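You operate a simulated robot arm through the tools that you are given. There is no shell and no other tool.

Carry out the task below with a simulated two-armed robot. There is one attempt and no reset: what you move stays moved.

JOB
Seat the white funnel in the drain, drain the beaker through it, seat the beaker in the stand.
Fine: swing the arm over the funnel.

The check looks at the end state, three seconds after you hand in, the way a careful person would. Anything else that was tipped, shoved, dropped, spilled or broken makes it a failure.

ROBOT AND FRAMES
Two 7-joint arms with fingered hands on one trunk that stands fixed in place. Base frame: the origin is at the foot of the trunk, x ahead of it, y to its left, z up. Readings come in cm, degrees, newtons and seconds.
The left shoulder is at [12.9, 17, 109.7], the right one opposite. With the tool pointing down near the work surface each hand reaches from about 38 to 82 cm from the base axis, measured 20 degrees to its own side. Payload 4 kg a hand.
The tool frame of a hand sits at the grasp point between the pads (the TCP): z along the fingers, y along the line on which they close. The tips reach 2.6 cm beyond it. The gripper opens to 13.2 cm; its body begins 7.3 cm behind the TCP. The gripper is a hand of 4 fingers: y runs from the thumb to the fingers, the wrist lies at [0, 0, -22.4] in the tool frame, and closing takes about 1.5 s.
Orientation is told as [roll, pitch, yaw] about the base's x, y, z axes, in that order, counted from this pose: with the fingers straight down and closing along the base's y, the tool's x points along the base's -x, its y along +y and its z along -z.

CONTROLS
- The arms move only by the tool servo_tool. It takes "left_increments", "right_increments" or both (then of equal length, played together; a hand with none holds still); each is a list of rows, each a list of 6 numbers: the shift along the tool's x, y, z in m, then the turn, a rotation vector about the tool's x, y, z in degrees. In form: [[x, y, z, ax, ay, az], ...]. A call has 1 to 20 rows; each row shifts and turns the commanded pose from where the row before left it, along the tool's axes as they then stand. "left_jaw" and "right_jaw" are, for a hand that has rows, the finger opening in m, from 0 to 0.132, set as the call begins (left out, the last holds). A row lasts 0.2 s, in which the tool goes at most 5 cm and 8.6 degrees; a call with a longer step from one row to the next is refused whole, and so is a gripper value outside its range. Where a pose cannot be reached the arm comes as near as it can. A force on the tool above 40 N (or 10 N above the force at the start of the call, whichever is more), or a blocked arm, ends the call early, and 0.2 s more pass. The fingers move at their own pace (about 10.8 cm/s each) and stop on an object; they squeeze with about 30 N. The grip force told is the motor's: it shows also when the fingers shut on nothing. Time passes only in rows, and 0.2 s behind the last, so rows that do not move let the fingers close. The reply holds the time, the measured pose of the TCP, the force on the tool along the base axes, the opening and the grip force, in the units named above and with some noise, with the torque about the TCP (base axes, N m) and any sound that the robot's microphone picked up, and new pictures: "pictures" is both (left out), scene, wrist or none (wrist: the cameras of the hands that moved).
- Cameras (640 x 400 px; columns grow to the right, rows downward): "scene" is now at [23.3, 4.87, 131.16]; the picture's right is [0.53, -0.85, 0.00], its down [-0.16, -0.10, -0.98] and it looks along [0.83, 0.52, -0.19] (base axes); focal length 214 px, centre (320, 200). "left" rides on the left gripper at [-7.3, 0.6, -9.4] in its tool frame; the picture's right is [-0.08, -1.00, 0.00], its down [0.79, -0.06, -0.62] and it looks along [0.61, -0.05, 0.79] (tool axes); focal length 230 px, centre (320, 200). "right" rides on the right gripper at [7.3, 0.6, -9.4] in its tool frame; the picture's right is [-0.08, 1.00, 0.00], its down [-0.78, -0.06, -0.62] and it looks along [-0.61, -0.05, 0.79] (tool axes); focal length 230 px, centre (320, 200). There is no depth. A picture from a camera that has moved, and an enlarged one, comes with that camera's place and axes in the base frame and with its lens.
- move_column(by): moves the trunk up (or, below 0, down) by that many cm; the arms and the scene camera ride with it, the base frame stays. It gives what a move gives, with no picture.
- move_fingers(finger1, finger2, finger3, thumb_bend, hand): sets how far each is bent, from 0 (flat) to 1 (curled in); at 0.3 the hand is open as for a grip, at 0.7 the pads meet at the TCP. One left out holds its place. A second passes; each finger stops where it meets its share of the squeeze, and holds until it gets a number again. A gripper value or a shape takes the hand back. It gives what a move gives, with no picture; readings hold the bend of each and the force on the fingers (four entries, about 0 where the hand has none), thumb and palm.
- grasp_type(shape, hand): the hand has 4 fingers and takes this shape, open, in about a second: jaw (thumb against the fingers, like two jaws); tri (thumb and two fingers); tip (a fingertip pinch); poke (one finger out to press); point (the index stretched); flat (the hand flat); cup (the hand cupped); fist (a fist). The gripper value then closes the fingers along that shape, each until it touches; the sizes above hold for jaw. It gives what a move gives, with no picture.
- head_to(pan, tilt): turns the head with the scene camera to pan (to the left, within 80 degrees either way) and tilt (down, from -29 to 69), counted from straight ahead of the robot (the tilt from the chest, where the trunk bows). It gives what a move gives, and a new picture of the scene camera.
- zoom(camera, box): a new picture of the part [left, top, right, bottom] of that camera's present view, enlarged. The clock stands still meanwhile.
- job_done(): hands the job in; it is judged then, once.

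Places have to be worked out from the pictures, the camera data and where the tool is seen. Open the grippers and draw the arms clear of the work before you hand the job in, unless the task says otherwise.

The tools are called by a JSON object that holds its "op" and its "data". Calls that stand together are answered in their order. servo_tool: Moves the arms, as the interface text tells. Its arguments: {"type":"object","properties":{"left_increments":{"type":"array","items":{"type":"array","items":{"type":"number"}}},"left_jaw":{"type":"number"},"right_increments":{"type":"array","items":{"type":"array","items":{"type":"number"}}},"right_jaw":{"type":"number"},"pictures":{"type":"string","enum":["both","scene","wrist","none"]}},"required":[]} The other tools are called the same way: move_column (by) moves the trunk up or down; grasp_type (shape, hand) gives the hand a shape; move_fingers (finger1, finger2, finger3, thumb_bend, hand) moves the fingers one by one; head_to (pan, tilt) turns the head that bears the scene camera; zoom (camera, box) takes an enlarged picture of a part of a camera's view; job_done () hands the job in.

At the start:

```text
t: 0.0
left_eef_pos: [43.84, 46.3, 122.0]
left_ee_rot: [0.0, 0.0, 0.0]
left_ft_force: [-0.2, 0.9, -0.2]
left_moment: [-0.03, 0.03, -0.01]
left_finger_gap: 13.21
left_grip_force: 0.0
left_shape: jaw
left_bend: [0.3, 0.3, 0.3, 0.3]
left_finger forces: [0.1, 0.0, 0.0, 0.0, 0.0, 0.0]
right_eef_pos: [46.0, 0.33, 132.58]
right_ee_rot: [-0.1, -0.1, 0.0]
right_ft_force: [0.7, 0.5, -0.5]
right_moment: [0.01, 0.01, 0.02]
right_finger_gap: 13.2
right_grip_force: 0.1
right_shape: jaw
right_bend: [0.3, 0.3, 0.3, 0.3]
right_finger forces: [0.1, 0.0, 0.0, 0.0, 0.0, 0.1]
trunk travel left (down, up): [-11.4, 23.7]
head pan, tilt (commanded): [32.2, 10.8]
```

scene: 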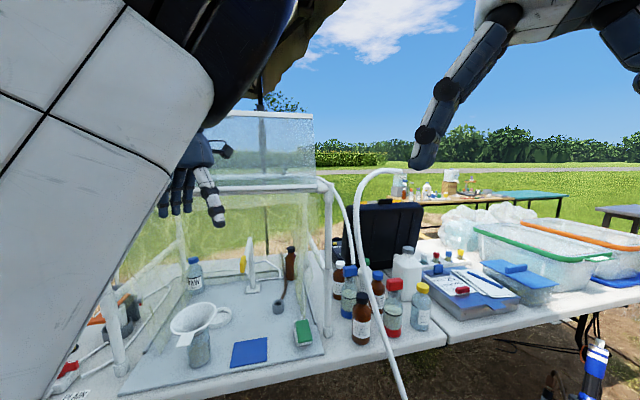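
right: 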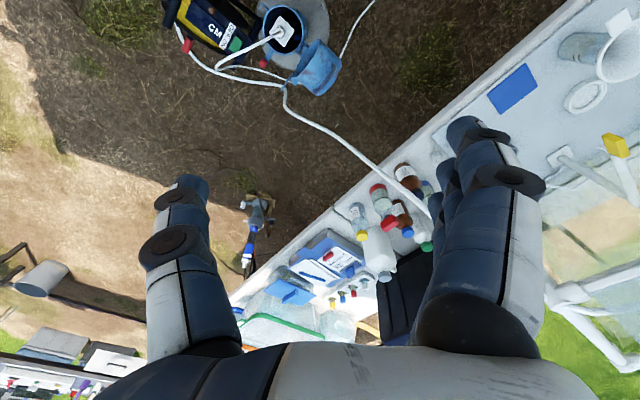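
left: 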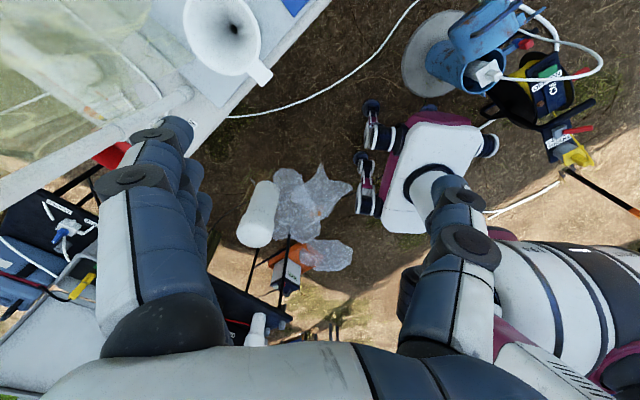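

I'll begin by looking closer at the work area: the hood with the white funnel on what seems to be a beaker, the ring, and the bottles. I zoom on the scene and both wrist cameras.

{"op": "zoom", "data": {"camera": "scene", "box": [120, 220, 360, 380]}}

{"op": "zoom", "data": {"camera": "right", "box": [440, 0, 640, 200]}}

{"op": "zoom", "data": {"camera": "left", "box": [0, 0, 320, 200]}}

```text
2.50 times, centred on (240, 300) of scene
camera zoom: at [23.3, 4.87, 131.16], right [0.53, -0.85, 0.0], down [-0.16, -0.1, -0.98], along [0.83, 0.52, -0.19], focal length 536 px, centre (520, -50)
```

zoom: 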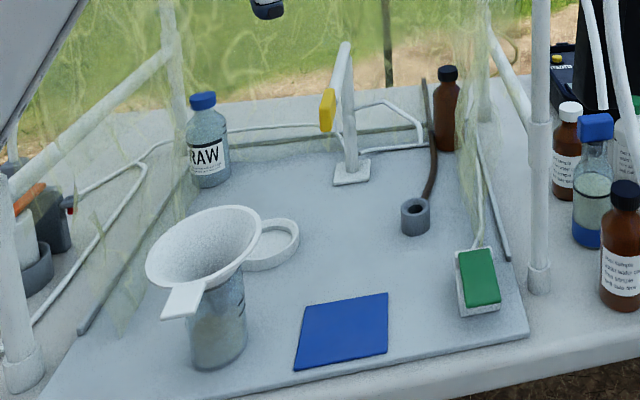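

```text
2.00 times, centred on (540, 100) of right
camera zoom: at [38.67, 1.0, 141.97], right [0.08, 1.0, 0.0], down [0.78, -0.06, 0.62], along [0.61, -0.05, -0.79], focal length 460 px, centre (-120, 400)
```

zoom: 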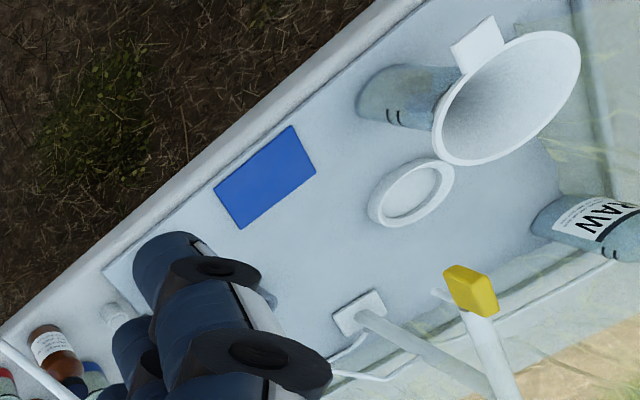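

```text
2.00 times, centred on (160, 100) of left
camera zoom: at [51.21, 46.79, 131.4], right [0.08, -1.0, 0.0], down [-0.79, -0.06, 0.62], along [-0.61, -0.05, -0.79], focal length 460 px, centre (640, 400)
```

zoom: 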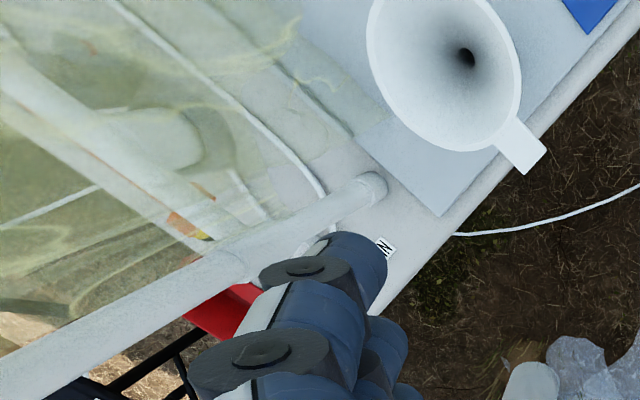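

The funnel seems to stand on or in a glass vessel with grey liquid; a white ring, a swing post with a yellow end, and a grey cup with a hose are around it. I turn the head down toward the hood for a better view.

{"op": "head_to", "data": {"pan": 40, "tilt": 35}}

```text
t: 0.9
left_eef_pos: [43.94, 46.18, 121.86]
left_ee_rot: [-0.1, 0.0, 0.1]
left_ft_force: [-0.7, 0.7, -0.6]
left_moment: [0.02, 0.0, 0.01]
left_finger_gap: 13.16
left_grip_force: 0.0
left_shape: jaw
left_bend: [0.3, 0.3, 0.3, 0.3]
left_finger forces: [0.1, 0.1, 0.0, 0.0, 0.1, 0.0]
right_eef_pos: [45.98, 0.26, 132.73]
right_ee_rot: [0.0, 0.0, -0.1]
right_ft_force: [-0.1, 0.3, 0.6]
right_moment: [-0.02, -0.01, -0.03]
right_finger_gap: 13.18
right_grip_force: 0.1
right_shape: jaw
right_bend: [0.3, 0.3, 0.3, 0.3]
right_finger forces: [0.0, 0.0, 0.0, 0.1, 0.1, 0.0]
trunk travel left (down, up): [-11.4, 23.7]
head pan, tilt (commanded): [40.0, 35.0]
camera scene: at [22.34, 5.56, 127.66], right [0.63, -0.77, 0.0], down [-0.42, -0.34, -0.84], along [0.65, 0.53, -0.54], focal length 214 px, centre (320, 200)
```

scene: 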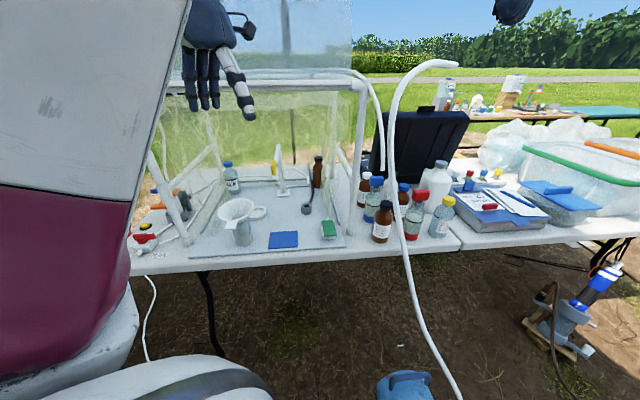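

{"op": "zoom", "data": {"camera": "scene", "box": [190, 140, 350, 260]}}

{"op": "zoom", "data": {"camera": "scene", "box": [210, 180, 290, 250]}}

{"op": "zoom", "data": {"camera": "scene", "box": [260, 145, 340, 215]}}

{"op": "zoom", "data": {"camera": "right", "box": [540, 0, 640, 100]}}

```text
3.33 times, centred on (270, 200) of scene
camera zoom: at [22.34, 5.56, 127.66], right [0.63, -0.77, 0.0], down [-0.42, -0.34, -0.84], along [0.65, 0.53, -0.54], focal length 715 px, centre (487, 200)
```

zoom: 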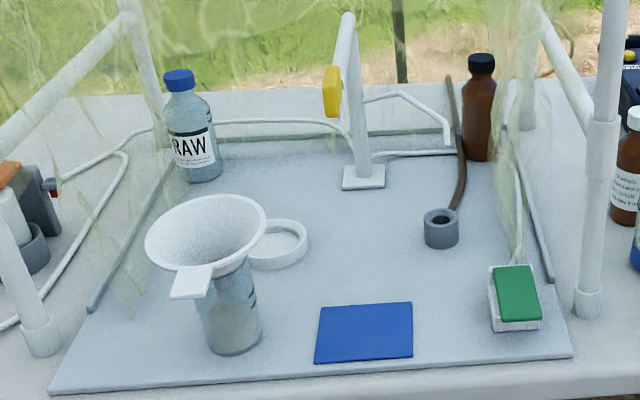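

```text
5.71 times, centred on (250, 215) of scene
camera zoom: at [22.34, 5.56, 127.66], right [0.63, -0.77, 0.0], down [-0.42, -0.34, -0.84], along [0.65, 0.53, -0.54], focal length 1226 px, centre (720, 114)
```

zoom: 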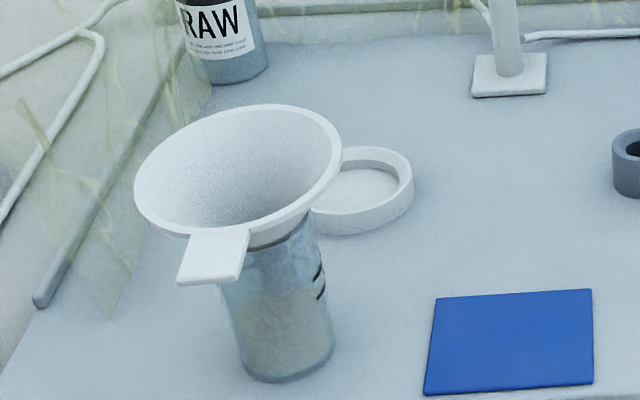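

```text
5.71 times, centred on (300, 180) of scene
camera zoom: at [22.34, 5.56, 127.66], right [0.63, -0.77, 0.0], down [-0.42, -0.34, -0.84], along [0.65, 0.53, -0.54], focal length 1226 px, centre (434, 314)
```

zoom: 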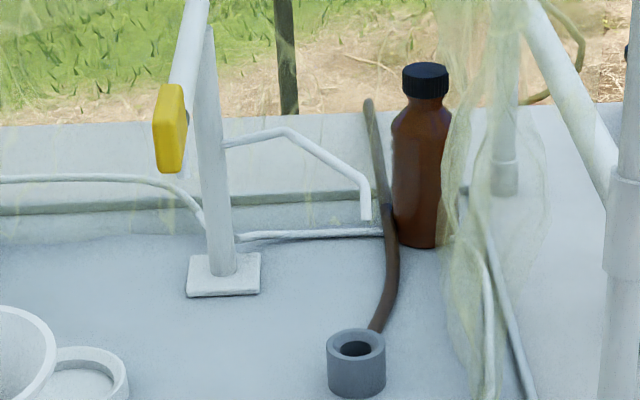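

```text
4.00 times, centred on (590, 50) of right
camera zoom: at [38.68, 0.99, 141.96], right [0.08, 1.0, 0.0], down [0.78, -0.06, 0.62], along [0.61, -0.05, -0.79], focal length 920 px, centre (-760, 800)
```

zoom: 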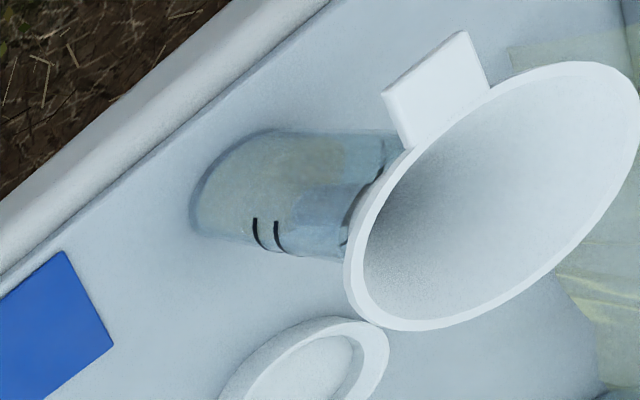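

The tray stands at about z 73 and is turned about 45°. My estimates so far:

| Object | Estimated place [x, y] or [x, y, z] |
|---|---|
| Beaker with funnel | [49, 62] |
| Drain cup | [76, 57] |
| Ring stand | [62, 72] |
| Boom's yellow end | [63, 58, 99] |

I turn the left hand in place toward the hood so that its camera faces the work.

{"op": "servo_tool", "data": {"left_increments": [[0, 0, 0, 0, 0, -7.5], [0, 0, 0, 0, 0, -7.5], [0, 0, 0, 0, 0, -7.5], [0, 0, 0, 0, 0, -7.5], [0, 0, 0, 0, 0, -7.5], [0, 0, 0, 0, 0, -7.5], [0, 0, 0, 0, -7.5, 0], [0, 0, 0, 0, -7.5, 0], [0, 0, 0, 0, -7.5, 0], [0, 0, 0, 0, -7.5, 0], [0, 0, 0, 0, -7.5, 0], [0, 0, 0, 0, -7.5, 0]], "pictures": "both"}}

```text
t: 2.8
left_eef_pos: [42.64, 50.99, 118.83]
left_ee_rot: [-5.4, -11.7, 50.5]
left_ft_force: [0.1, 0.8, 0.0]
left_moment: [0.03, 0.02, 0.06]
left_finger_gap: 13.19
left_grip_force: 0.1
left_shape: jaw
left_bend: [0.3, 0.3, 0.3, 0.3]
left_finger forces: [0.0, 0.0, 0.0, 0.0, 0.0, 0.0]
left hand out of reach, approached as far as the arm can: row 8, 9
right_eef_pos: [45.92, 0.32, 132.77]
right_ee_rot: [0.0, -0.2, 0.0]
right_ft_force: [-1.1, 0.1, -0.7]
right_moment: [-0.01, 0.0, 0.01]
right_finger_gap: 13.17
right_grip_force: 0.1
right_shape: jaw
right_bend: [0.3, 0.3, 0.3, 0.3]
right_finger forces: [0.1, 0.1, 0.0, 0.0, 0.0, 0.0]
trunk travel left (down, up): [-11.4, 23.7]
head pan, tilt (commanded): [40.0, 35.0]
stopped in row 9 (left hand): the arm was blocked; the commanded pose is now the measured one
camera scene: at [22.67, 5.23, 128.11], right [0.59, -0.81, 0.0], down [-0.41, -0.3, -0.87], along [0.7, 0.51, -0.5], focal length 214 px, centre (320, 200)
camera left: at [44.84, 55.99, 129.35], right [0.8, -0.59, 0.11], down [-0.57, -0.69, 0.45], along [-0.19, -0.42, -0.89], focal length 230 px, centre (320, 200)
```

scene: 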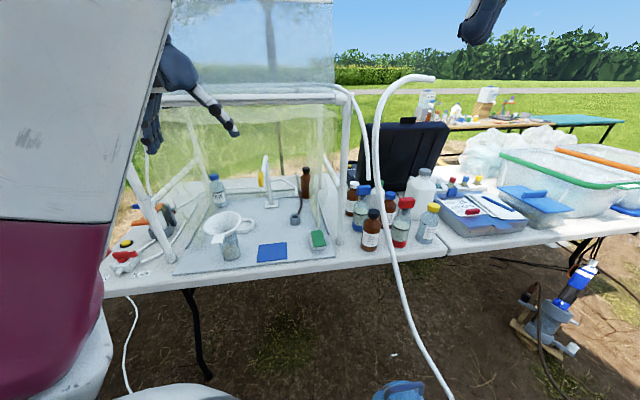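
left: 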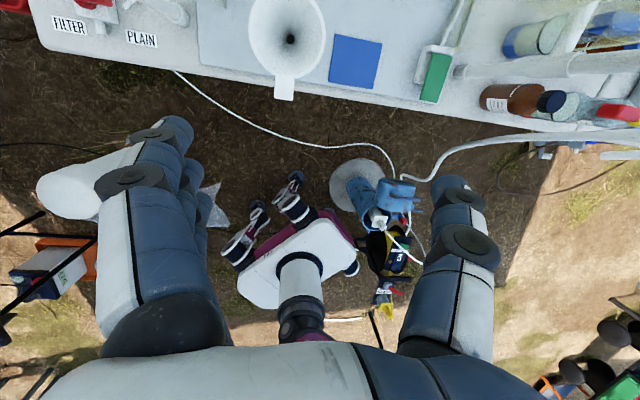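

The arm got blocked while the wrist was high and folded near the shoulder. I lower the hand straight down about 18 cm first, outside the table edge, then continue tilting it forward.

{"op": "servo_tool", "data": {"left_increments": [[0.0061, 0.0028, 0.0293, 0, 0, 0], [0.0061, 0.0028, 0.0293, 0, 0, 0], [0.0061, 0.0028, 0.0293, 0, 0, 0], [0.0061, 0.0028, 0.0293, 0, 0, 0], [0.0061, 0.0028, 0.0293, 0, 0, 0], [0, 0, 0, 0, -7.5, 0], [0, 0, 0, 0, -7.5, 0], [0, 0, 0, 0, -7.5, 0]], "pictures": "both"}}

```text
t: 4.6
left_eef_pos: [41.81, 51.36, 102.14]
left_ee_rot: [-7.9, -31.5, 55.3]
left_ft_force: [0.0, 0.0, 0.8]
left_moment: [0.0, 0.04, 0.03]
left_finger_gap: 13.19
left_grip_force: 0.1
left_shape: jaw
left_bend: [0.3, 0.3, 0.3, 0.3]
left_finger forces: [0.0, 0.0, 0.0, 0.1, 0.0, 0.0]
right_eef_pos: [46.04, 0.3, 132.63]
right_ee_rot: [0.0, 0.1, 0.0]
right_ft_force: [0.1, -0.7, -0.2]
right_moment: [0.01, 0.03, 0.01]
right_finger_gap: 13.18
right_grip_force: 0.1
right_shape: jaw
right_bend: [0.3, 0.3, 0.3, 0.3]
right_finger forces: [0.0, 0.1, 0.0, 0.1, 0.0, 0.0]
trunk travel left (down, up): [-11.4, 23.7]
head pan, tilt (commanded): [40.0, 35.0]
camera scene: at [22.48, 5.31, 127.51], right [0.61, -0.79, 0.0], down [-0.43, -0.34, -0.84], along [0.66, 0.51, -0.55], focal length 214 px, centre (320, 200)
camera left: at [41.19, 53.57, 113.79], right [0.81, -0.57, 0.16], down [-0.59, -0.8, 0.12], along [0.06, -0.19, -0.98], focal length 230 px, centre (320, 200)
```

scene: 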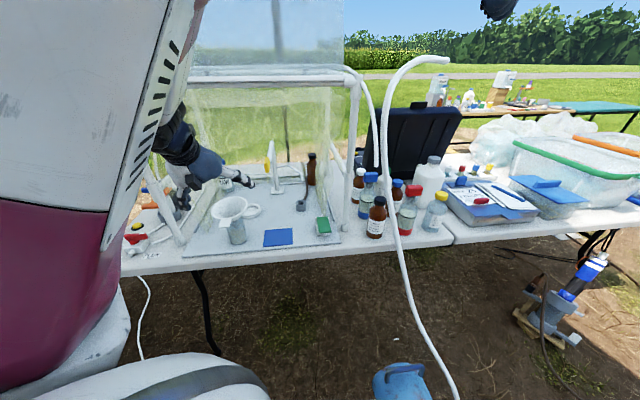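
left: 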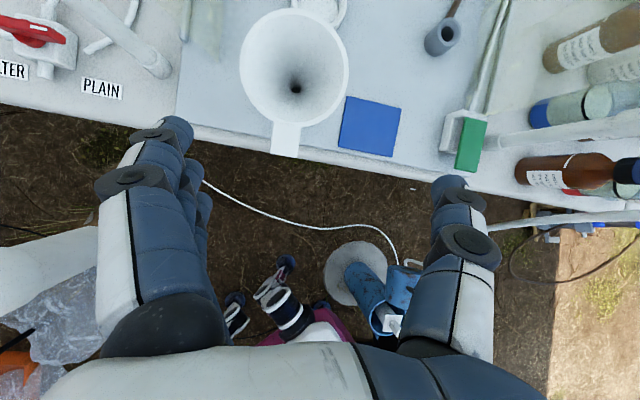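

The tilt is working, and the wrist camera now looks straight down on the funnel, ring, drain and mat. I keep tilting the hand toward horizontal.

{"op": "servo_tool", "data": {"left_increments": [[0, 0, 0, 0, -7.5, 0], [0, 0, 0, 0, -7.5, 0], [0, 0, 0, 0, -7.5, 0], [0, 0, 0, 0, -7.5, 0]], "pictures": "both"}}

```text
t: 5.6
left_eef_pos: [45.99, 55.68, 104.38]
left_ee_rot: [-15.2, -61.9, 65.4]
left_ft_force: [0.0, -0.3, -0.2]
left_moment: [0.01, 0.0, 0.03]
left_finger_gap: 13.19
left_grip_force: 0.0
left_shape: jaw
left_bend: [0.3, 0.3, 0.3, 0.3]
left_finger forces: [0.1, 0.1, 0.1, 0.0, 0.0, 0.1]
left hand out of reach, approached as far as the arm can: row 2, 3, 4
right_eef_pos: [46.14, 0.25, 132.6]
right_ee_rot: [0.0, 0.2, 0.0]
right_ft_force: [-0.8, 0.2, -0.6]
right_moment: [-0.02, 0.05, 0.01]
right_finger_gap: 13.18
right_grip_force: 0.0
right_shape: jaw
right_bend: [0.3, 0.3, 0.3, 0.3]
right_finger forces: [0.1, 0.1, 0.0, 0.1, 0.0, 0.1]
trunk travel left (down, up): [-11.4, 23.7]
head pan, tilt (commanded): [40.0, 35.0]
camera scene: at [22.31, 5.54, 127.25], right [0.64, -0.77, 0.0], down [-0.44, -0.37, -0.82], along [0.63, 0.53, -0.57], focal length 214 px, centre (320, 200)
camera left: at [41.53, 53.02, 115.1], right [0.79, -0.58, 0.19], down [-0.47, -0.78, -0.4], along [0.38, 0.23, -0.89], focal length 230 px, centre (320, 200)
```

scene: 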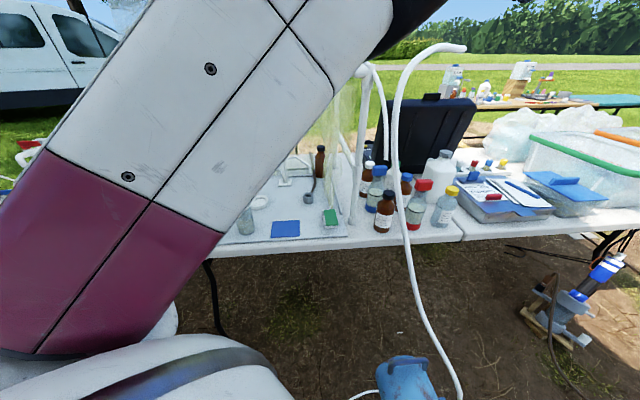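
left: 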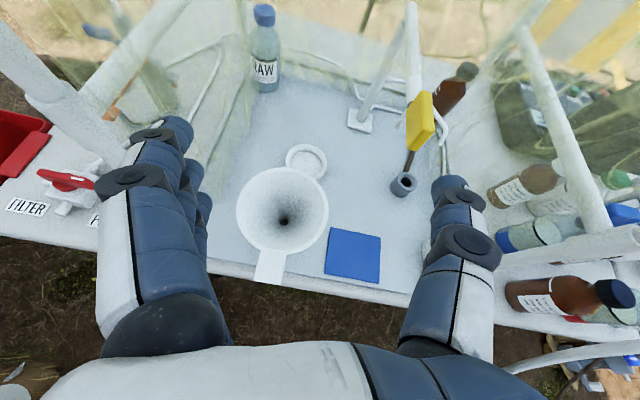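

Now the wrist camera sees the whole hood interior. I zoom into it for details of the funnel, drain, ring and boom.

{"op": "zoom", "data": {"camera": "left", "box": [330, 0, 490, 100]}}

{"op": "zoom", "data": {"camera": "left", "box": [220, 130, 348, 290]}}

{"op": "zoom", "data": {"camera": "left", "box": [330, 80, 490, 200]}}

{"op": "zoom", "data": {"camera": "left", "box": [270, 90, 430, 200]}}

```text
4.00 times, centred on (410, 50) of left
camera zoom: at [41.53, 53.02, 115.1], right [0.79, -0.58, 0.19], down [-0.47, -0.78, -0.4], along [0.38, 0.23, -0.89], focal length 920 px, centre (-40, 800)
```

zoom: 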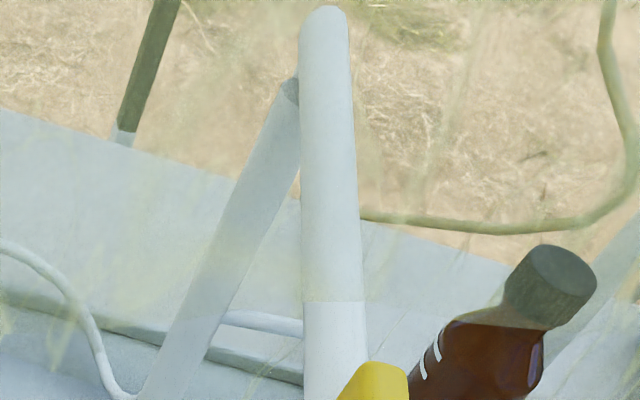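

```text
2.50 times, centred on (284, 210) of left
camera zoom: at [41.53, 53.02, 115.1], right [0.79, -0.58, 0.19], down [-0.47, -0.78, -0.4], along [0.38, 0.23, -0.89], focal length 575 px, centre (410, 175)
```

zoom: 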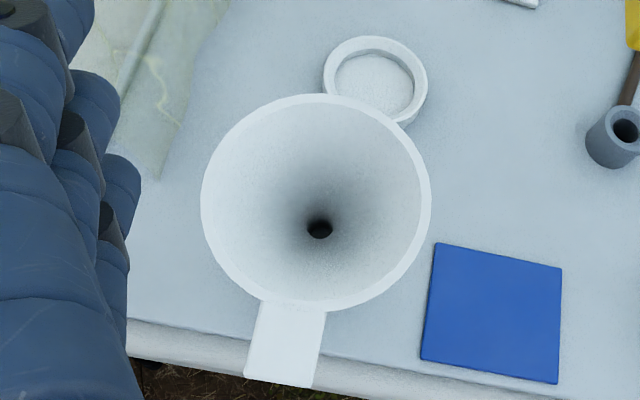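

```text
3.33 times, centred on (410, 140) of left
camera zoom: at [41.53, 53.02, 115.1], right [0.79, -0.58, 0.19], down [-0.47, -0.78, -0.4], along [0.38, 0.23, -0.89], focal length 767 px, centre (20, 400)
```

zoom: 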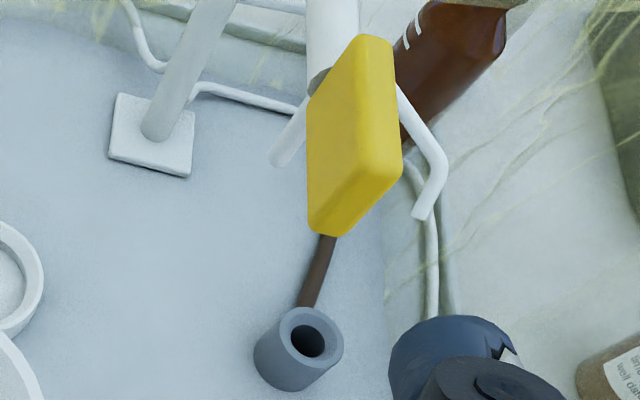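

```text
3.64 times, centred on (350, 145) of left
camera zoom: at [41.53, 53.02, 115.1], right [0.79, -0.58, 0.19], down [-0.47, -0.78, -0.4], along [0.38, 0.23, -0.89], focal length 837 px, centre (211, 400)
```

zoom: 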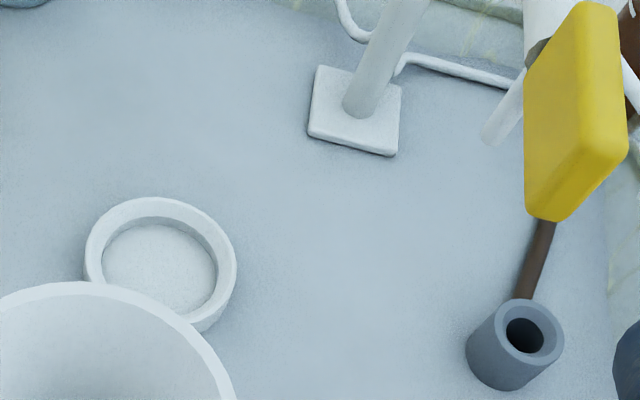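

I can see the boom with a yellow block at its end, a stub under it, and a bent thin tube near the drain. To tell which part is the swing arm, I move the left hand to the right for a second view of it.

{"op": "servo_tool", "data": {"left_increments": [[0.0057, -0.0345, -0.0018, 0, 0, 0], [0.0057, -0.0345, -0.0018, 0, 0, 0], [0.0057, -0.0345, -0.0018, 0, 0, 0], [0.0057, -0.0345, -0.0018, 0, 0, 0]], "pictures": "both"}}

```text
t: 6.8
left_eef_pos: [54.63, 53.03, 105.34]
left_ee_rot: [-14.0, -60.2, 64.2]
left_ft_force: [0.0, -1.0, -1.3]
left_moment: [0.0, 0.02, 0.01]
left_finger_gap: 13.21
left_grip_force: 0.1
left_shape: jaw
left_bend: [0.3, 0.3, 0.3, 0.3]
left_finger forces: [0.0, 0.0, 0.0, 0.0, 0.0, 0.0]
left hand out of reach, approached as far as the arm can: row 2, 3, 4
right_eef_pos: [46.05, 0.51, 132.72]
right_ee_rot: [0.1, -0.1, 0.0]
right_ft_force: [0.3, 0.4, 0.3]
right_moment: [0.02, -0.01, 0.01]
right_finger_gap: 13.18
right_grip_force: 0.1
right_shape: jaw
right_bend: [0.3, 0.3, 0.3, 0.3]
right_finger forces: [0.1, 0.0, 0.0, 0.0, 0.0, 0.0]
trunk travel left (down, up): [-11.4, 23.7]
head pan, tilt (commanded): [40.0, 35.0]
stopped in row 4 (left hand): the arm was blocked; the commanded pose is now the measured one
camera scene: at [22.15, 5.59, 127.29], right [0.64, -0.77, 0.0], down [-0.44, -0.37, -0.82], along [0.63, 0.53, -0.57], focal length 214 px, centre (320, 200)
camera left: at [50.37, 50.47, 116.12], right [0.8, -0.57, 0.19], down [-0.48, -0.79, -0.37], along [0.36, 0.21, -0.91], focal length 230 px, centre (320, 200)
```

scene: 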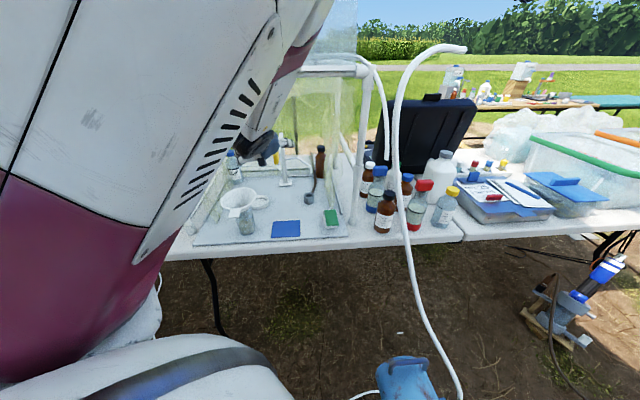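
left: 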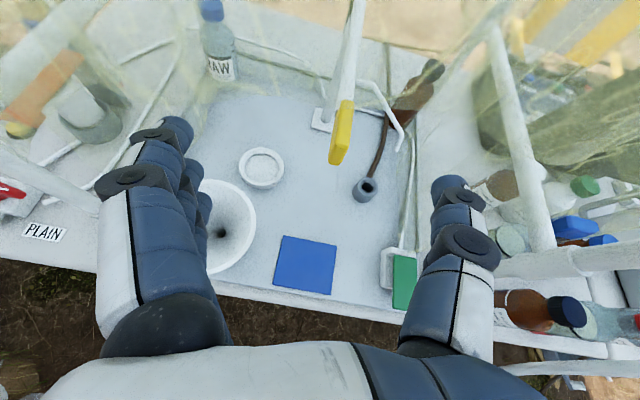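

The hand stands at about [54.6, 53, 105]. I zoom onto the boom, spout and drain from this viewpoint, and onto the scene view too.

{"op": "zoom", "data": {"camera": "left", "box": [300, 0, 460, 110]}}

{"op": "zoom", "data": {"camera": "left", "box": [300, 90, 430, 220]}}

{"op": "zoom", "data": {"camera": "scene", "box": [210, 130, 350, 250]}}

```text
3.64 times, centred on (380, 55) of left
camera zoom: at [50.37, 50.47, 116.12], right [0.8, -0.57, 0.19], down [-0.48, -0.79, -0.37], along [0.36, 0.21, -0.91], focal length 837 px, centre (102, 727)
```

zoom: 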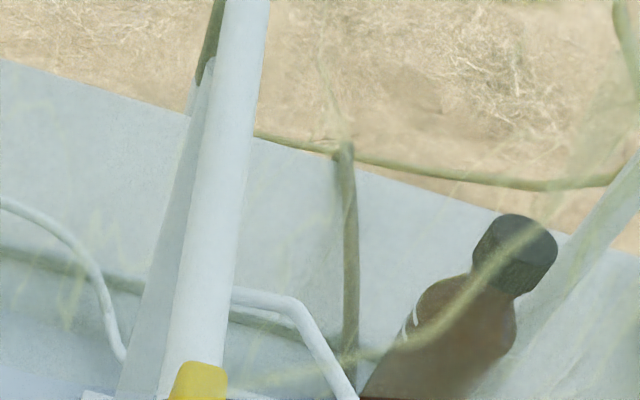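

```text
3.08 times, centred on (365, 155) of left
camera zoom: at [50.37, 50.47, 116.12], right [0.8, -0.57, 0.19], down [-0.48, -0.79, -0.37], along [0.36, 0.21, -0.91], focal length 708 px, centre (182, 338)
```

zoom: 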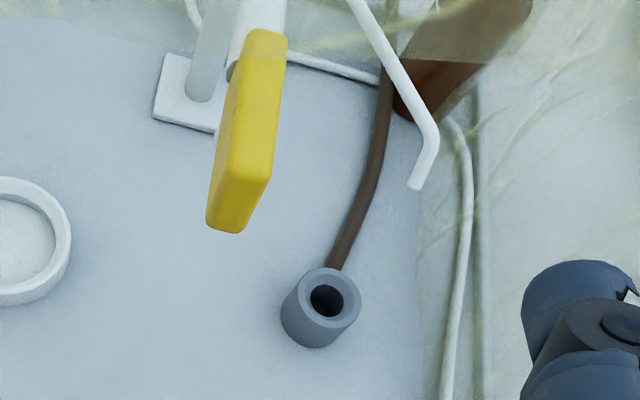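

```text
3.33 times, centred on (280, 190) of scene
camera zoom: at [22.15, 5.59, 127.29], right [0.64, -0.77, 0.0], down [-0.44, -0.37, -0.82], along [0.63, 0.53, -0.57], focal length 715 px, centre (453, 233)
```

zoom: 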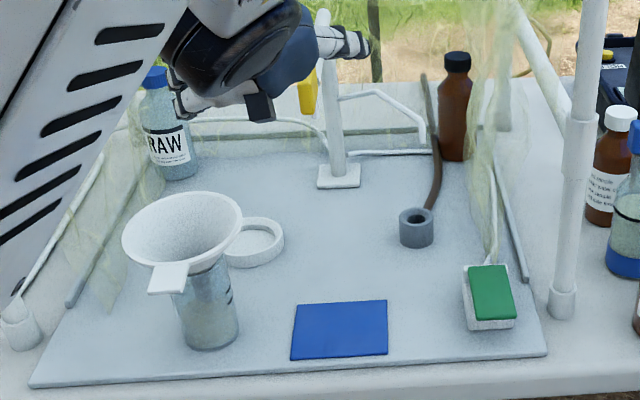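

The bent tube is a spout fixed on the post, ending near [78.5, 58, 86.5]. I zoom further on the beaker with funnel and on the spout and boom from the scene camera.

{"op": "zoom", "data": {"camera": "scene", "box": [230, 180, 280, 245]}}

{"op": "zoom", "data": {"camera": "scene", "box": [260, 135, 330, 210]}}

{"op": "zoom", "data": {"camera": "right", "box": [560, 0, 640, 60]}}

```text
6.15 times, centred on (255, 212) of scene
camera zoom: at [22.15, 5.59, 127.29], right [0.64, -0.77, 0.0], down [-0.44, -0.37, -0.82], along [0.63, 0.53, -0.57], focal length 1320 px, centre (720, 123)
```

zoom: 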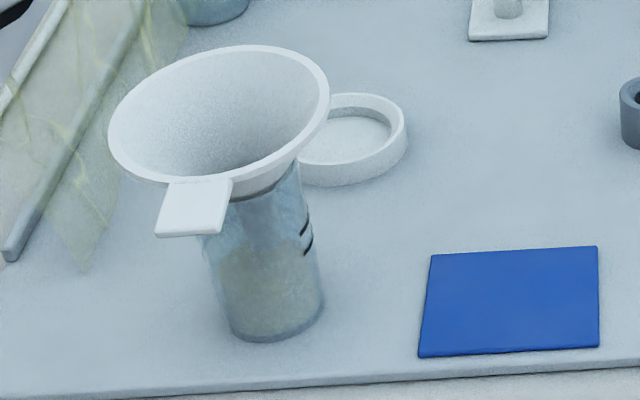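

```text
5.33 times, centred on (295, 172) of scene
camera zoom: at [22.15, 5.59, 127.29], right [0.64, -0.77, 0.0], down [-0.44, -0.37, -0.82], along [0.63, 0.53, -0.57], focal length 1144 px, centre (453, 347)
```

zoom: 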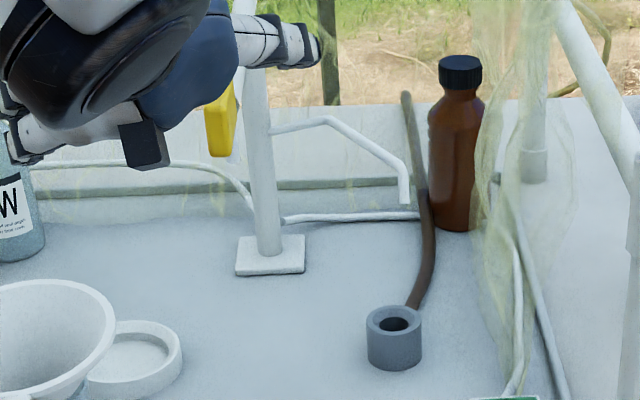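

```text
6.67 times, centred on (600, 30) of right
camera zoom: at [38.65, 1.01, 141.98], right [0.08, 1.0, 0.0], down [0.78, -0.06, 0.62], along [0.62, -0.05, -0.79], focal length 1534 px, centre (-1547, 1333)
```

zoom: 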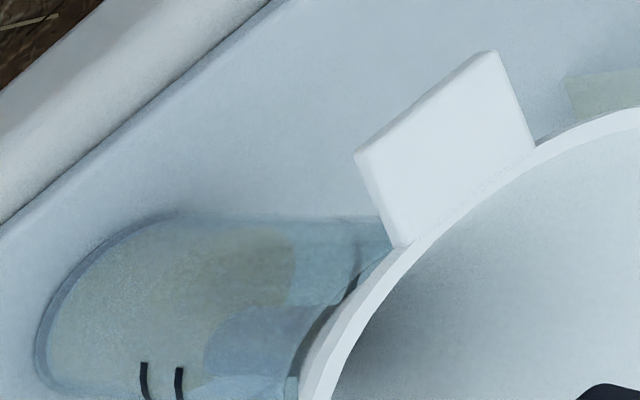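

I look closer at the boom's end and at the post's middle, where the spout leaves it.

{"op": "zoom", "data": {"camera": "left", "box": [320, 85, 370, 170]}}

{"op": "zoom", "data": {"camera": "scene", "box": [270, 130, 310, 190]}}

{"op": "zoom", "data": {"camera": "left", "box": [310, 0, 420, 140]}}

```text
4.71 times, centred on (345, 128) of left
camera zoom: at [50.37, 50.47, 116.12], right [0.8, -0.57, 0.19], down [-0.48, -0.79, -0.37], along [0.36, 0.21, -0.91], focal length 1083 px, centre (202, 541)
```

zoom: 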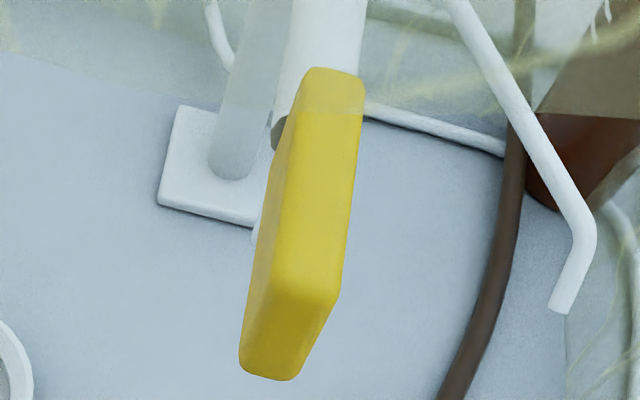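

```text
6.67 times, centred on (290, 160) of scene
camera zoom: at [22.15, 5.59, 127.29], right [0.64, -0.77, 0.0], down [-0.44, -0.37, -0.82], along [0.63, 0.53, -0.57], focal length 1430 px, centre (520, 467)
```

zoom: 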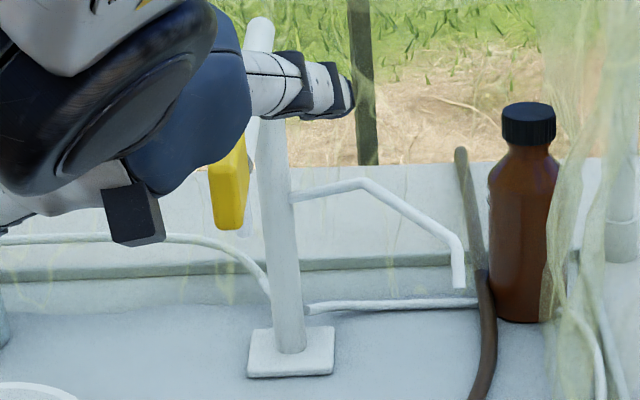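

```text
2.86 times, centred on (365, 70) of left
camera zoom: at [50.37, 50.47, 116.12], right [0.8, -0.57, 0.19], down [-0.48, -0.79, -0.37], along [0.36, 0.21, -0.91], focal length 657 px, centre (191, 571)
```

zoom: 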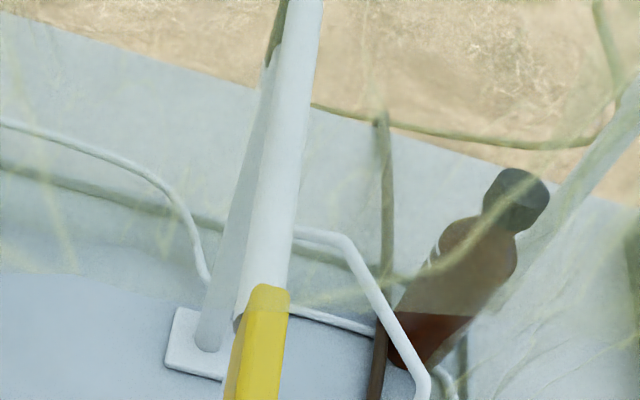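

The boom (with a downward nozzle about 20 cm from the post, the same distance as the drain) is the swing arm; it goes over last. The arm folds too tightly at this height, so I raise the trunk to get better room for horizontal hand poses.

{"op": "move_column", "data": {"by": 6}}

```text
t: 7.8
left_eef_pos: [53.74, 54.41, 110.41]
left_ee_rot: [-17.0, -58.0, 68.8]
left_ft_force: [0.3, 0.0, -0.5]
left_moment: [0.04, -0.01, 0.02]
left_finger_gap: 13.2
left_grip_force: 0.1
left_shape: jaw
left_bend: [0.3, 0.3, 0.3, 0.3]
left_finger forces: [0.0, 0.1, 0.0, 0.0, 0.1, 0.0]
right_eef_pos: [46.17, 0.49, 138.53]
right_ee_rot: [0.1, 0.0, 0.1]
right_ft_force: [0.4, 0.1, -0.8]
right_moment: [0.0, 0.01, 0.01]
right_finger_gap: 13.2
right_grip_force: 0.0
right_shape: jaw
right_bend: [0.3, 0.3, 0.3, 0.3]
right_finger forces: [0.0, 0.1, 0.0, 0.0, 0.0, 0.0]
trunk travel left (down, up): [-17.4, 17.7]
head pan, tilt (commanded): [40.0, 35.0]
```

The hand rose to z 110. I move it down and back a little, away from the hood's front rail.

{"op": "servo_tool", "data": {"left_increments": [[0.0268, 0.0076, 0.0021, 0, 0, 0], [0.0268, 0.0076, 0.0021, 0, 0, 0], [0.0268, 0.0076, 0.0021, 0, 0, 0], [0.0268, 0.0076, 0.0021, 0, 0, 0]], "pictures": "scene"}}

{"op": "move_column", "data": {"by": 6}}

```text
t: 8.8
left_eef_pos: [48.98, 55.77, 102.27]
left_ee_rot: [-16.5, -58.5, 68.9]
left_ft_force: [1.2, 0.8, -0.2]
left_moment: [-0.01, -0.03, 0.01]
left_finger_gap: 13.2
left_grip_force: 0.0
left_shape: jaw
left_bend: [0.3, 0.3, 0.3, 0.3]
left_finger forces: [0.1, 0.1, 0.1, 0.0, 0.0, 0.0]
left hand out of reach, approached as far as the arm can: row 2, 3, 4
right_eef_pos: [46.03, 0.37, 138.61]
right_ee_rot: [0.0, 0.1, 0.0]
right_ft_force: [0.6, 0.0, 0.2]
right_moment: [0.0, 0.0, -0.02]
right_finger_gap: 13.19
right_grip_force: 0.1
right_shape: jaw
right_bend: [0.3, 0.3, 0.3, 0.3]
right_finger forces: [0.0, 0.1, 0.1, 0.1, 0.1, 0.0]
trunk travel left (down, up): [-17.4, 17.7]
head pan, tilt (commanded): [40.0, 35.0]
camera scene: at [16.47, 5.59, 133.79], right [0.64, -0.77, 0.0], down [-0.44, -0.37, -0.82], along [0.63, 0.53, -0.57], focal length 214 px, centre (320, 200)
```

scene: 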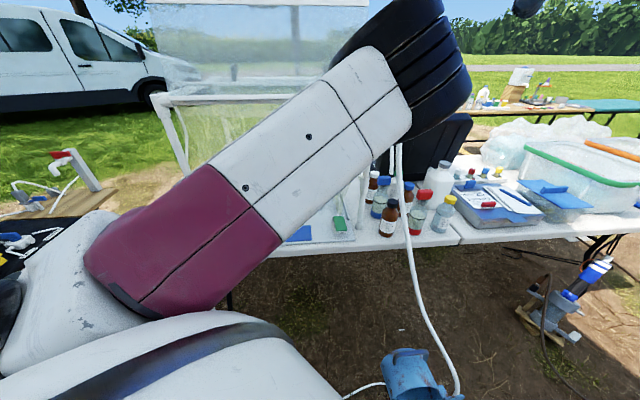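

```text
t: 9.8
left_eef_pos: [48.97, 55.99, 108.38]
left_ee_rot: [-16.1, -58.7, 68.8]
left_ft_force: [-1.2, -0.6, -0.5]
left_moment: [0.0, 0.0, 0.02]
left_finger_gap: 13.18
left_grip_force: 0.0
left_shape: jaw
left_bend: [0.3, 0.3, 0.3, 0.3]
left_finger forces: [0.1, 0.0, 0.0, 0.1, 0.1, 0.1]
right_eef_pos: [46.12, 0.38, 144.53]
right_ee_rot: [0.1, 0.1, 0.1]
right_ft_force: [0.4, 0.0, -0.4]
right_moment: [0.01, 0.03, 0.06]
right_finger_gap: 13.2
right_grip_force: 0.1
right_shape: jaw
right_bend: [0.3, 0.3, 0.3, 0.3]
right_finger forces: [0.1, 0.0, 0.1, 0.0, 0.0, 0.0]
trunk travel left (down, up): [-23.4, 11.7]
head pan, tilt (commanded): [40.0, 35.0]
```

The trunk is now 12 cm higher. I look again with the scene camera to see how the arm and elbow lie.

{"op": "head_to", "data": {"pan": 48, "tilt": 42}}

{"op": "zoom", "data": {"camera": "left", "box": [0, 0, 640, 400]}}

{"op": "zoom", "data": {"camera": "right", "box": [0, 0, 640, 400]}}

```text
t: 10.5
left_eef_pos: [48.82, 56.1, 108.29]
left_ee_rot: [-15.4, -58.7, 68.2]
left_ft_force: [-0.6, -0.1, 1.2]
left_moment: [0.0, -0.02, 0.01]
left_finger_gap: 13.19
left_grip_force: 0.1
left_shape: jaw
left_bend: [0.3, 0.3, 0.3, 0.3]
left_finger forces: [0.0, 0.1, 0.1, 0.0, 0.1, 0.0]
right_eef_pos: [46.06, 0.32, 144.59]
right_ee_rot: [0.1, 0.0, 0.1]
right_ft_force: [1.2, 0.1, 0.5]
right_moment: [0.01, 0.04, 0.01]
right_finger_gap: 13.19
right_grip_force: 0.1
right_shape: jaw
right_bend: [0.3, 0.3, 0.3, 0.3]
right_finger forces: [0.0, 0.0, 0.1, 0.0, 0.0, 0.0]
trunk travel left (down, up): [-23.4, 11.7]
head pan, tilt (commanded): [48.0, 42.0]
camera scene: at [11.51, 6.13, 138.93], right [0.74, -0.67, 0.0], down [-0.45, -0.5, -0.74], along [0.5, 0.55, -0.67], focal length 214 px, centre (320, 200)
```

scene: 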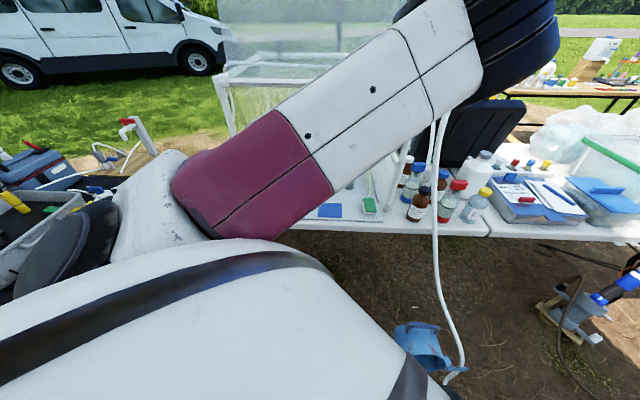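

```text
1.00 times, centred on (320, 200) of left (not enlarged: the box is as wide or as high as the picture)
camera zoom: at [44.61, 53.77, 119.16], right [0.82, -0.53, 0.2], down [-0.44, -0.82, -0.35], along [0.36, 0.2, -0.91], focal length 230 px, centre (320, 200)
```

zoom: 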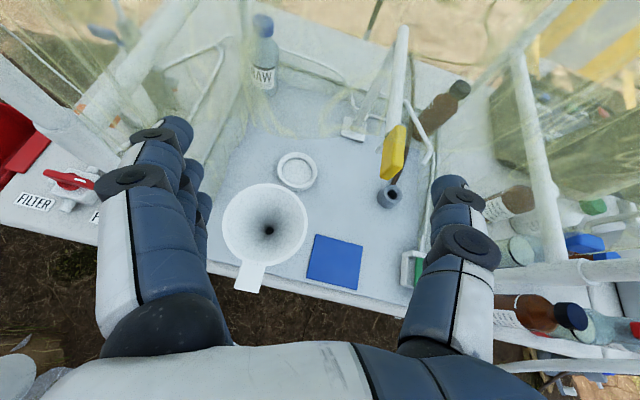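

```text
1.00 times, centred on (320, 200) of right (not enlarged: the box is as wide or as high as the picture)
camera zoom: at [38.59, 0.99, 153.92], right [0.08, 1.0, 0.0], down [0.78, -0.06, 0.62], along [0.62, -0.05, -0.79], focal length 230 px, centre (320, 200)
```

zoom: 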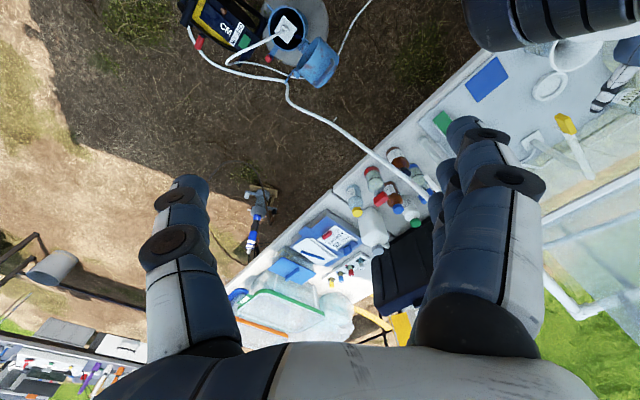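

The arm is folded with the elbow up and right, blocking the scene view, but the wrist camera is clear. I level the hand (tool horizontal, azimuth 47° toward the funnel) and test the roll to palm-down in free air above the funnel.

{"op": "servo_tool", "data": {"left_increments": [[0, 0, 0, 1.42, -7.43, 2.46], [0, 0, 0, 1.42, -7.43, 2.46], [0, 0, 0, 1.42, -7.43, 2.46], [0, 0, 0, 1.42, -7.43, 2.46]], "pictures": "both"}}

```text
t: 11.7
left_eef_pos: [47.8, 63.2, 112.6]
left_ee_rot: [-15.4, -70.9, 67.2]
left_ft_force: [0.5, -0.3, -0.5]
left_moment: [0.03, -0.02, -0.03]
left_finger_gap: 13.19
left_grip_force: 0.1
left_shape: jaw
left_bend: [0.3, 0.3, 0.3, 0.3]
left_finger forces: [0.1, 0.0, 0.0, 0.0, 0.0, 0.1]
left hand out of reach, approached as far as the arm can: row 1, 2, 3, 4
right_eef_pos: [45.99, 0.45, 144.7]
right_ee_rot: [0.0, -0.2, 0.2]
right_ft_force: [0.3, 0.0, -0.1]
right_moment: [-0.06, 0.0, -0.02]
right_finger_gap: 13.21
right_grip_force: 0.0
right_shape: jaw
right_bend: [0.3, 0.3, 0.3, 0.3]
right_finger forces: [0.0, 0.0, 0.1, 0.0, 0.0, 0.0]
trunk travel left (down, up): [-23.4, 11.7]
head pan, tilt (commanded): [48.0, 42.0]
stopped in row 4 (left hand): the arm was blocked; the commanded pose is now the measured one
camera scene: at [11.51, 6.16, 138.92], right [0.74, -0.67, 0.0], down [-0.45, -0.5, -0.74], along [0.5, 0.55, -0.67], focal length 214 px, centre (320, 200)
camera left: at [42.73, 58.85, 122.39], right [0.8, -0.58, 0.16], down [-0.42, -0.73, -0.54], along [0.43, 0.37, -0.83], focal length 230 px, centre (320, 200)
```

scene: 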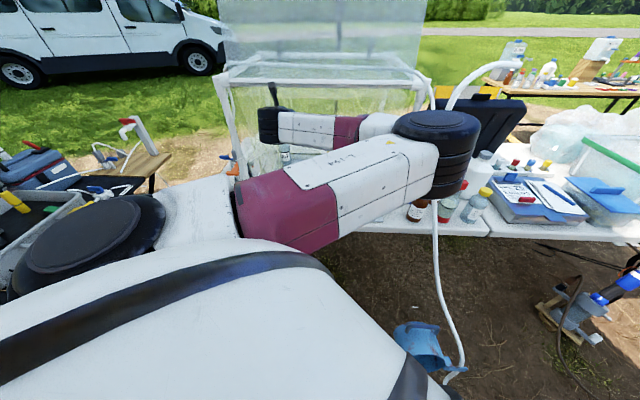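
left: 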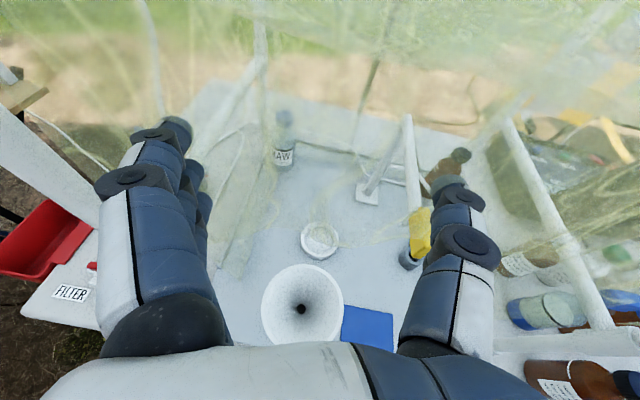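

The hand drifted since the elbow is on the wrong side for this pose. I back the hand out, tilt it toward pointing down again and go right, to let the elbow swing back left.

{"op": "servo_tool", "data": {"left_increments": [[0.0204, -0.0054, -0.0279, 0, 7.5, 0], [0.0204, -0.0054, -0.0279, 0, 7.5, 0], [0.0204, -0.0054, -0.0279, 0, 7.5, 0], [0.0204, -0.0054, -0.0279, 0, 7.5, 0], [0, 0, 0, 0, 7.5, 0], [0, 0, 0, 0, 7.5, 0]], "pictures": "both"}}

```text
t: 13.1
left_eef_pos: [41.78, 50.5, 111.16]
left_ee_rot: [-5.6, -26.5, 54.5]
left_ft_force: [1.2, -0.5, 0.5]
left_moment: [-0.05, -0.01, 0.0]
left_finger_gap: 13.22
left_grip_force: 0.0
left_shape: jaw
left_bend: [0.3, 0.3, 0.3, 0.3]
left_finger forces: [0.0, 0.0, 0.0, 0.0, 0.1, 0.0]
right_eef_pos: [45.99, 0.42, 144.65]
right_ee_rot: [0.0, -0.1, 0.2]
right_ft_force: [0.4, 0.2, 0.3]
right_moment: [-0.02, 0.02, 0.0]
right_finger_gap: 13.18
right_grip_force: 0.1
right_shape: jaw
right_bend: [0.3, 0.3, 0.3, 0.3]
right_finger forces: [0.1, 0.0, 0.1, 0.0, 0.1, 0.0]
trunk travel left (down, up): [-23.4, 11.7]
head pan, tilt (commanded): [48.0, 42.0]
camera scene: at [11.59, 6.18, 138.9], right [0.74, -0.67, 0.0], down [-0.45, -0.5, -0.74], along [0.5, 0.55, -0.67], focal length 214 px, centre (320, 200)
camera left: at [42.0, 53.46, 122.79], right [0.82, -0.55, 0.12], down [-0.57, -0.8, 0.2], along [-0.02, -0.24, -0.97], focal length 230 px, centre (320, 200)
```

scene: 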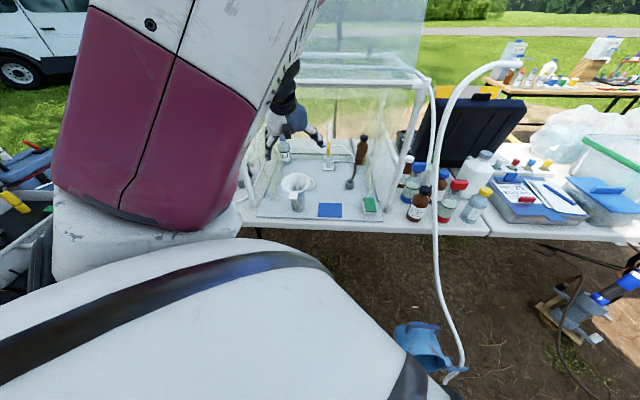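
left: 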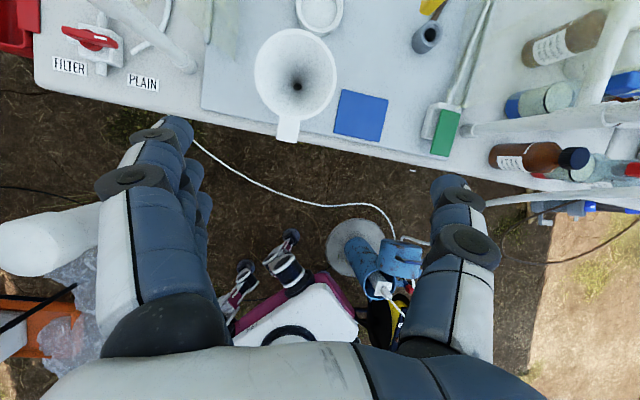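

The elbow is back up on the left. I lower the hand in the free space in front of the table so that the elbow comes down before I tilt it forward.

{"op": "servo_tool", "data": {"left_increments": [[0.0315, -0.0065, 0.0335, 0, 0, 0], [0.0315, -0.0065, 0.0335, 0, 0, 0], [0.0315, -0.0065, 0.0335, 0, 0, 0], [0.0315, -0.0065, 0.0335, 0, 0, 0], [0.0315, -0.0065, 0.0335, 0, 0, 0], [0.0315, -0.0065, 0.0335, 0, 0, 0]], "pictures": "both"}}

```text
t: 14.5
left_eef_pos: [41.13, 41.35, 85.4]
left_ee_rot: [-6.9, -26.2, 57.7]
left_ft_force: [0.2, 0.2, -0.2]
left_moment: [0.0, 0.02, -0.01]
left_finger_gap: 13.21
left_grip_force: 0.1
left_shape: jaw
left_bend: [0.3, 0.3, 0.3, 0.3]
left_finger forces: [0.0, 0.0, 0.0, 0.0, 0.1, 0.0]
right_eef_pos: [46.01, 0.48, 144.6]
right_ee_rot: [-0.1, -0.1, 0.0]
right_ft_force: [-0.5, -0.7, -0.6]
right_moment: [0.0, 0.0, 0.0]
right_finger_gap: 13.2
right_grip_force: 0.1
right_shape: jaw
right_bend: [0.3, 0.3, 0.3, 0.3]
right_finger forces: [0.1, 0.0, 0.1, 0.0, 0.1, 0.1]
trunk travel left (down, up): [-23.4, 11.7]
head pan, tilt (commanded): [48.0, 42.0]
camera scene: at [11.6, 6.16, 138.91], right [0.74, -0.67, 0.0], down [-0.45, -0.5, -0.74], along [0.5, 0.55, -0.67], focal length 214 px, centre (320, 200)
camera left: at [41.06, 44.51, 96.98], right [0.85, -0.51, 0.14], down [-0.53, -0.82, 0.21], along [0.01, -0.25, -0.97], focal length 230 px, centre (320, 200)
```

scene: 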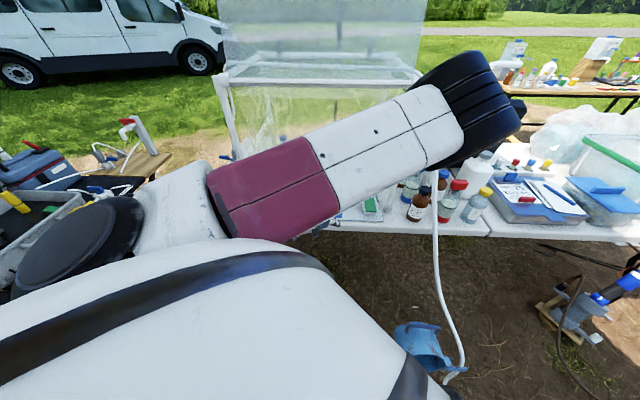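
left: 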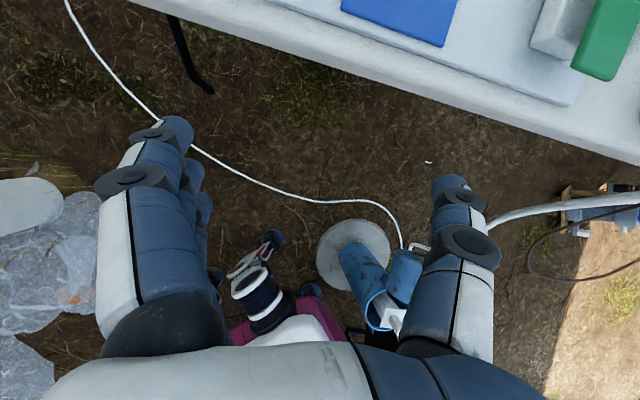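

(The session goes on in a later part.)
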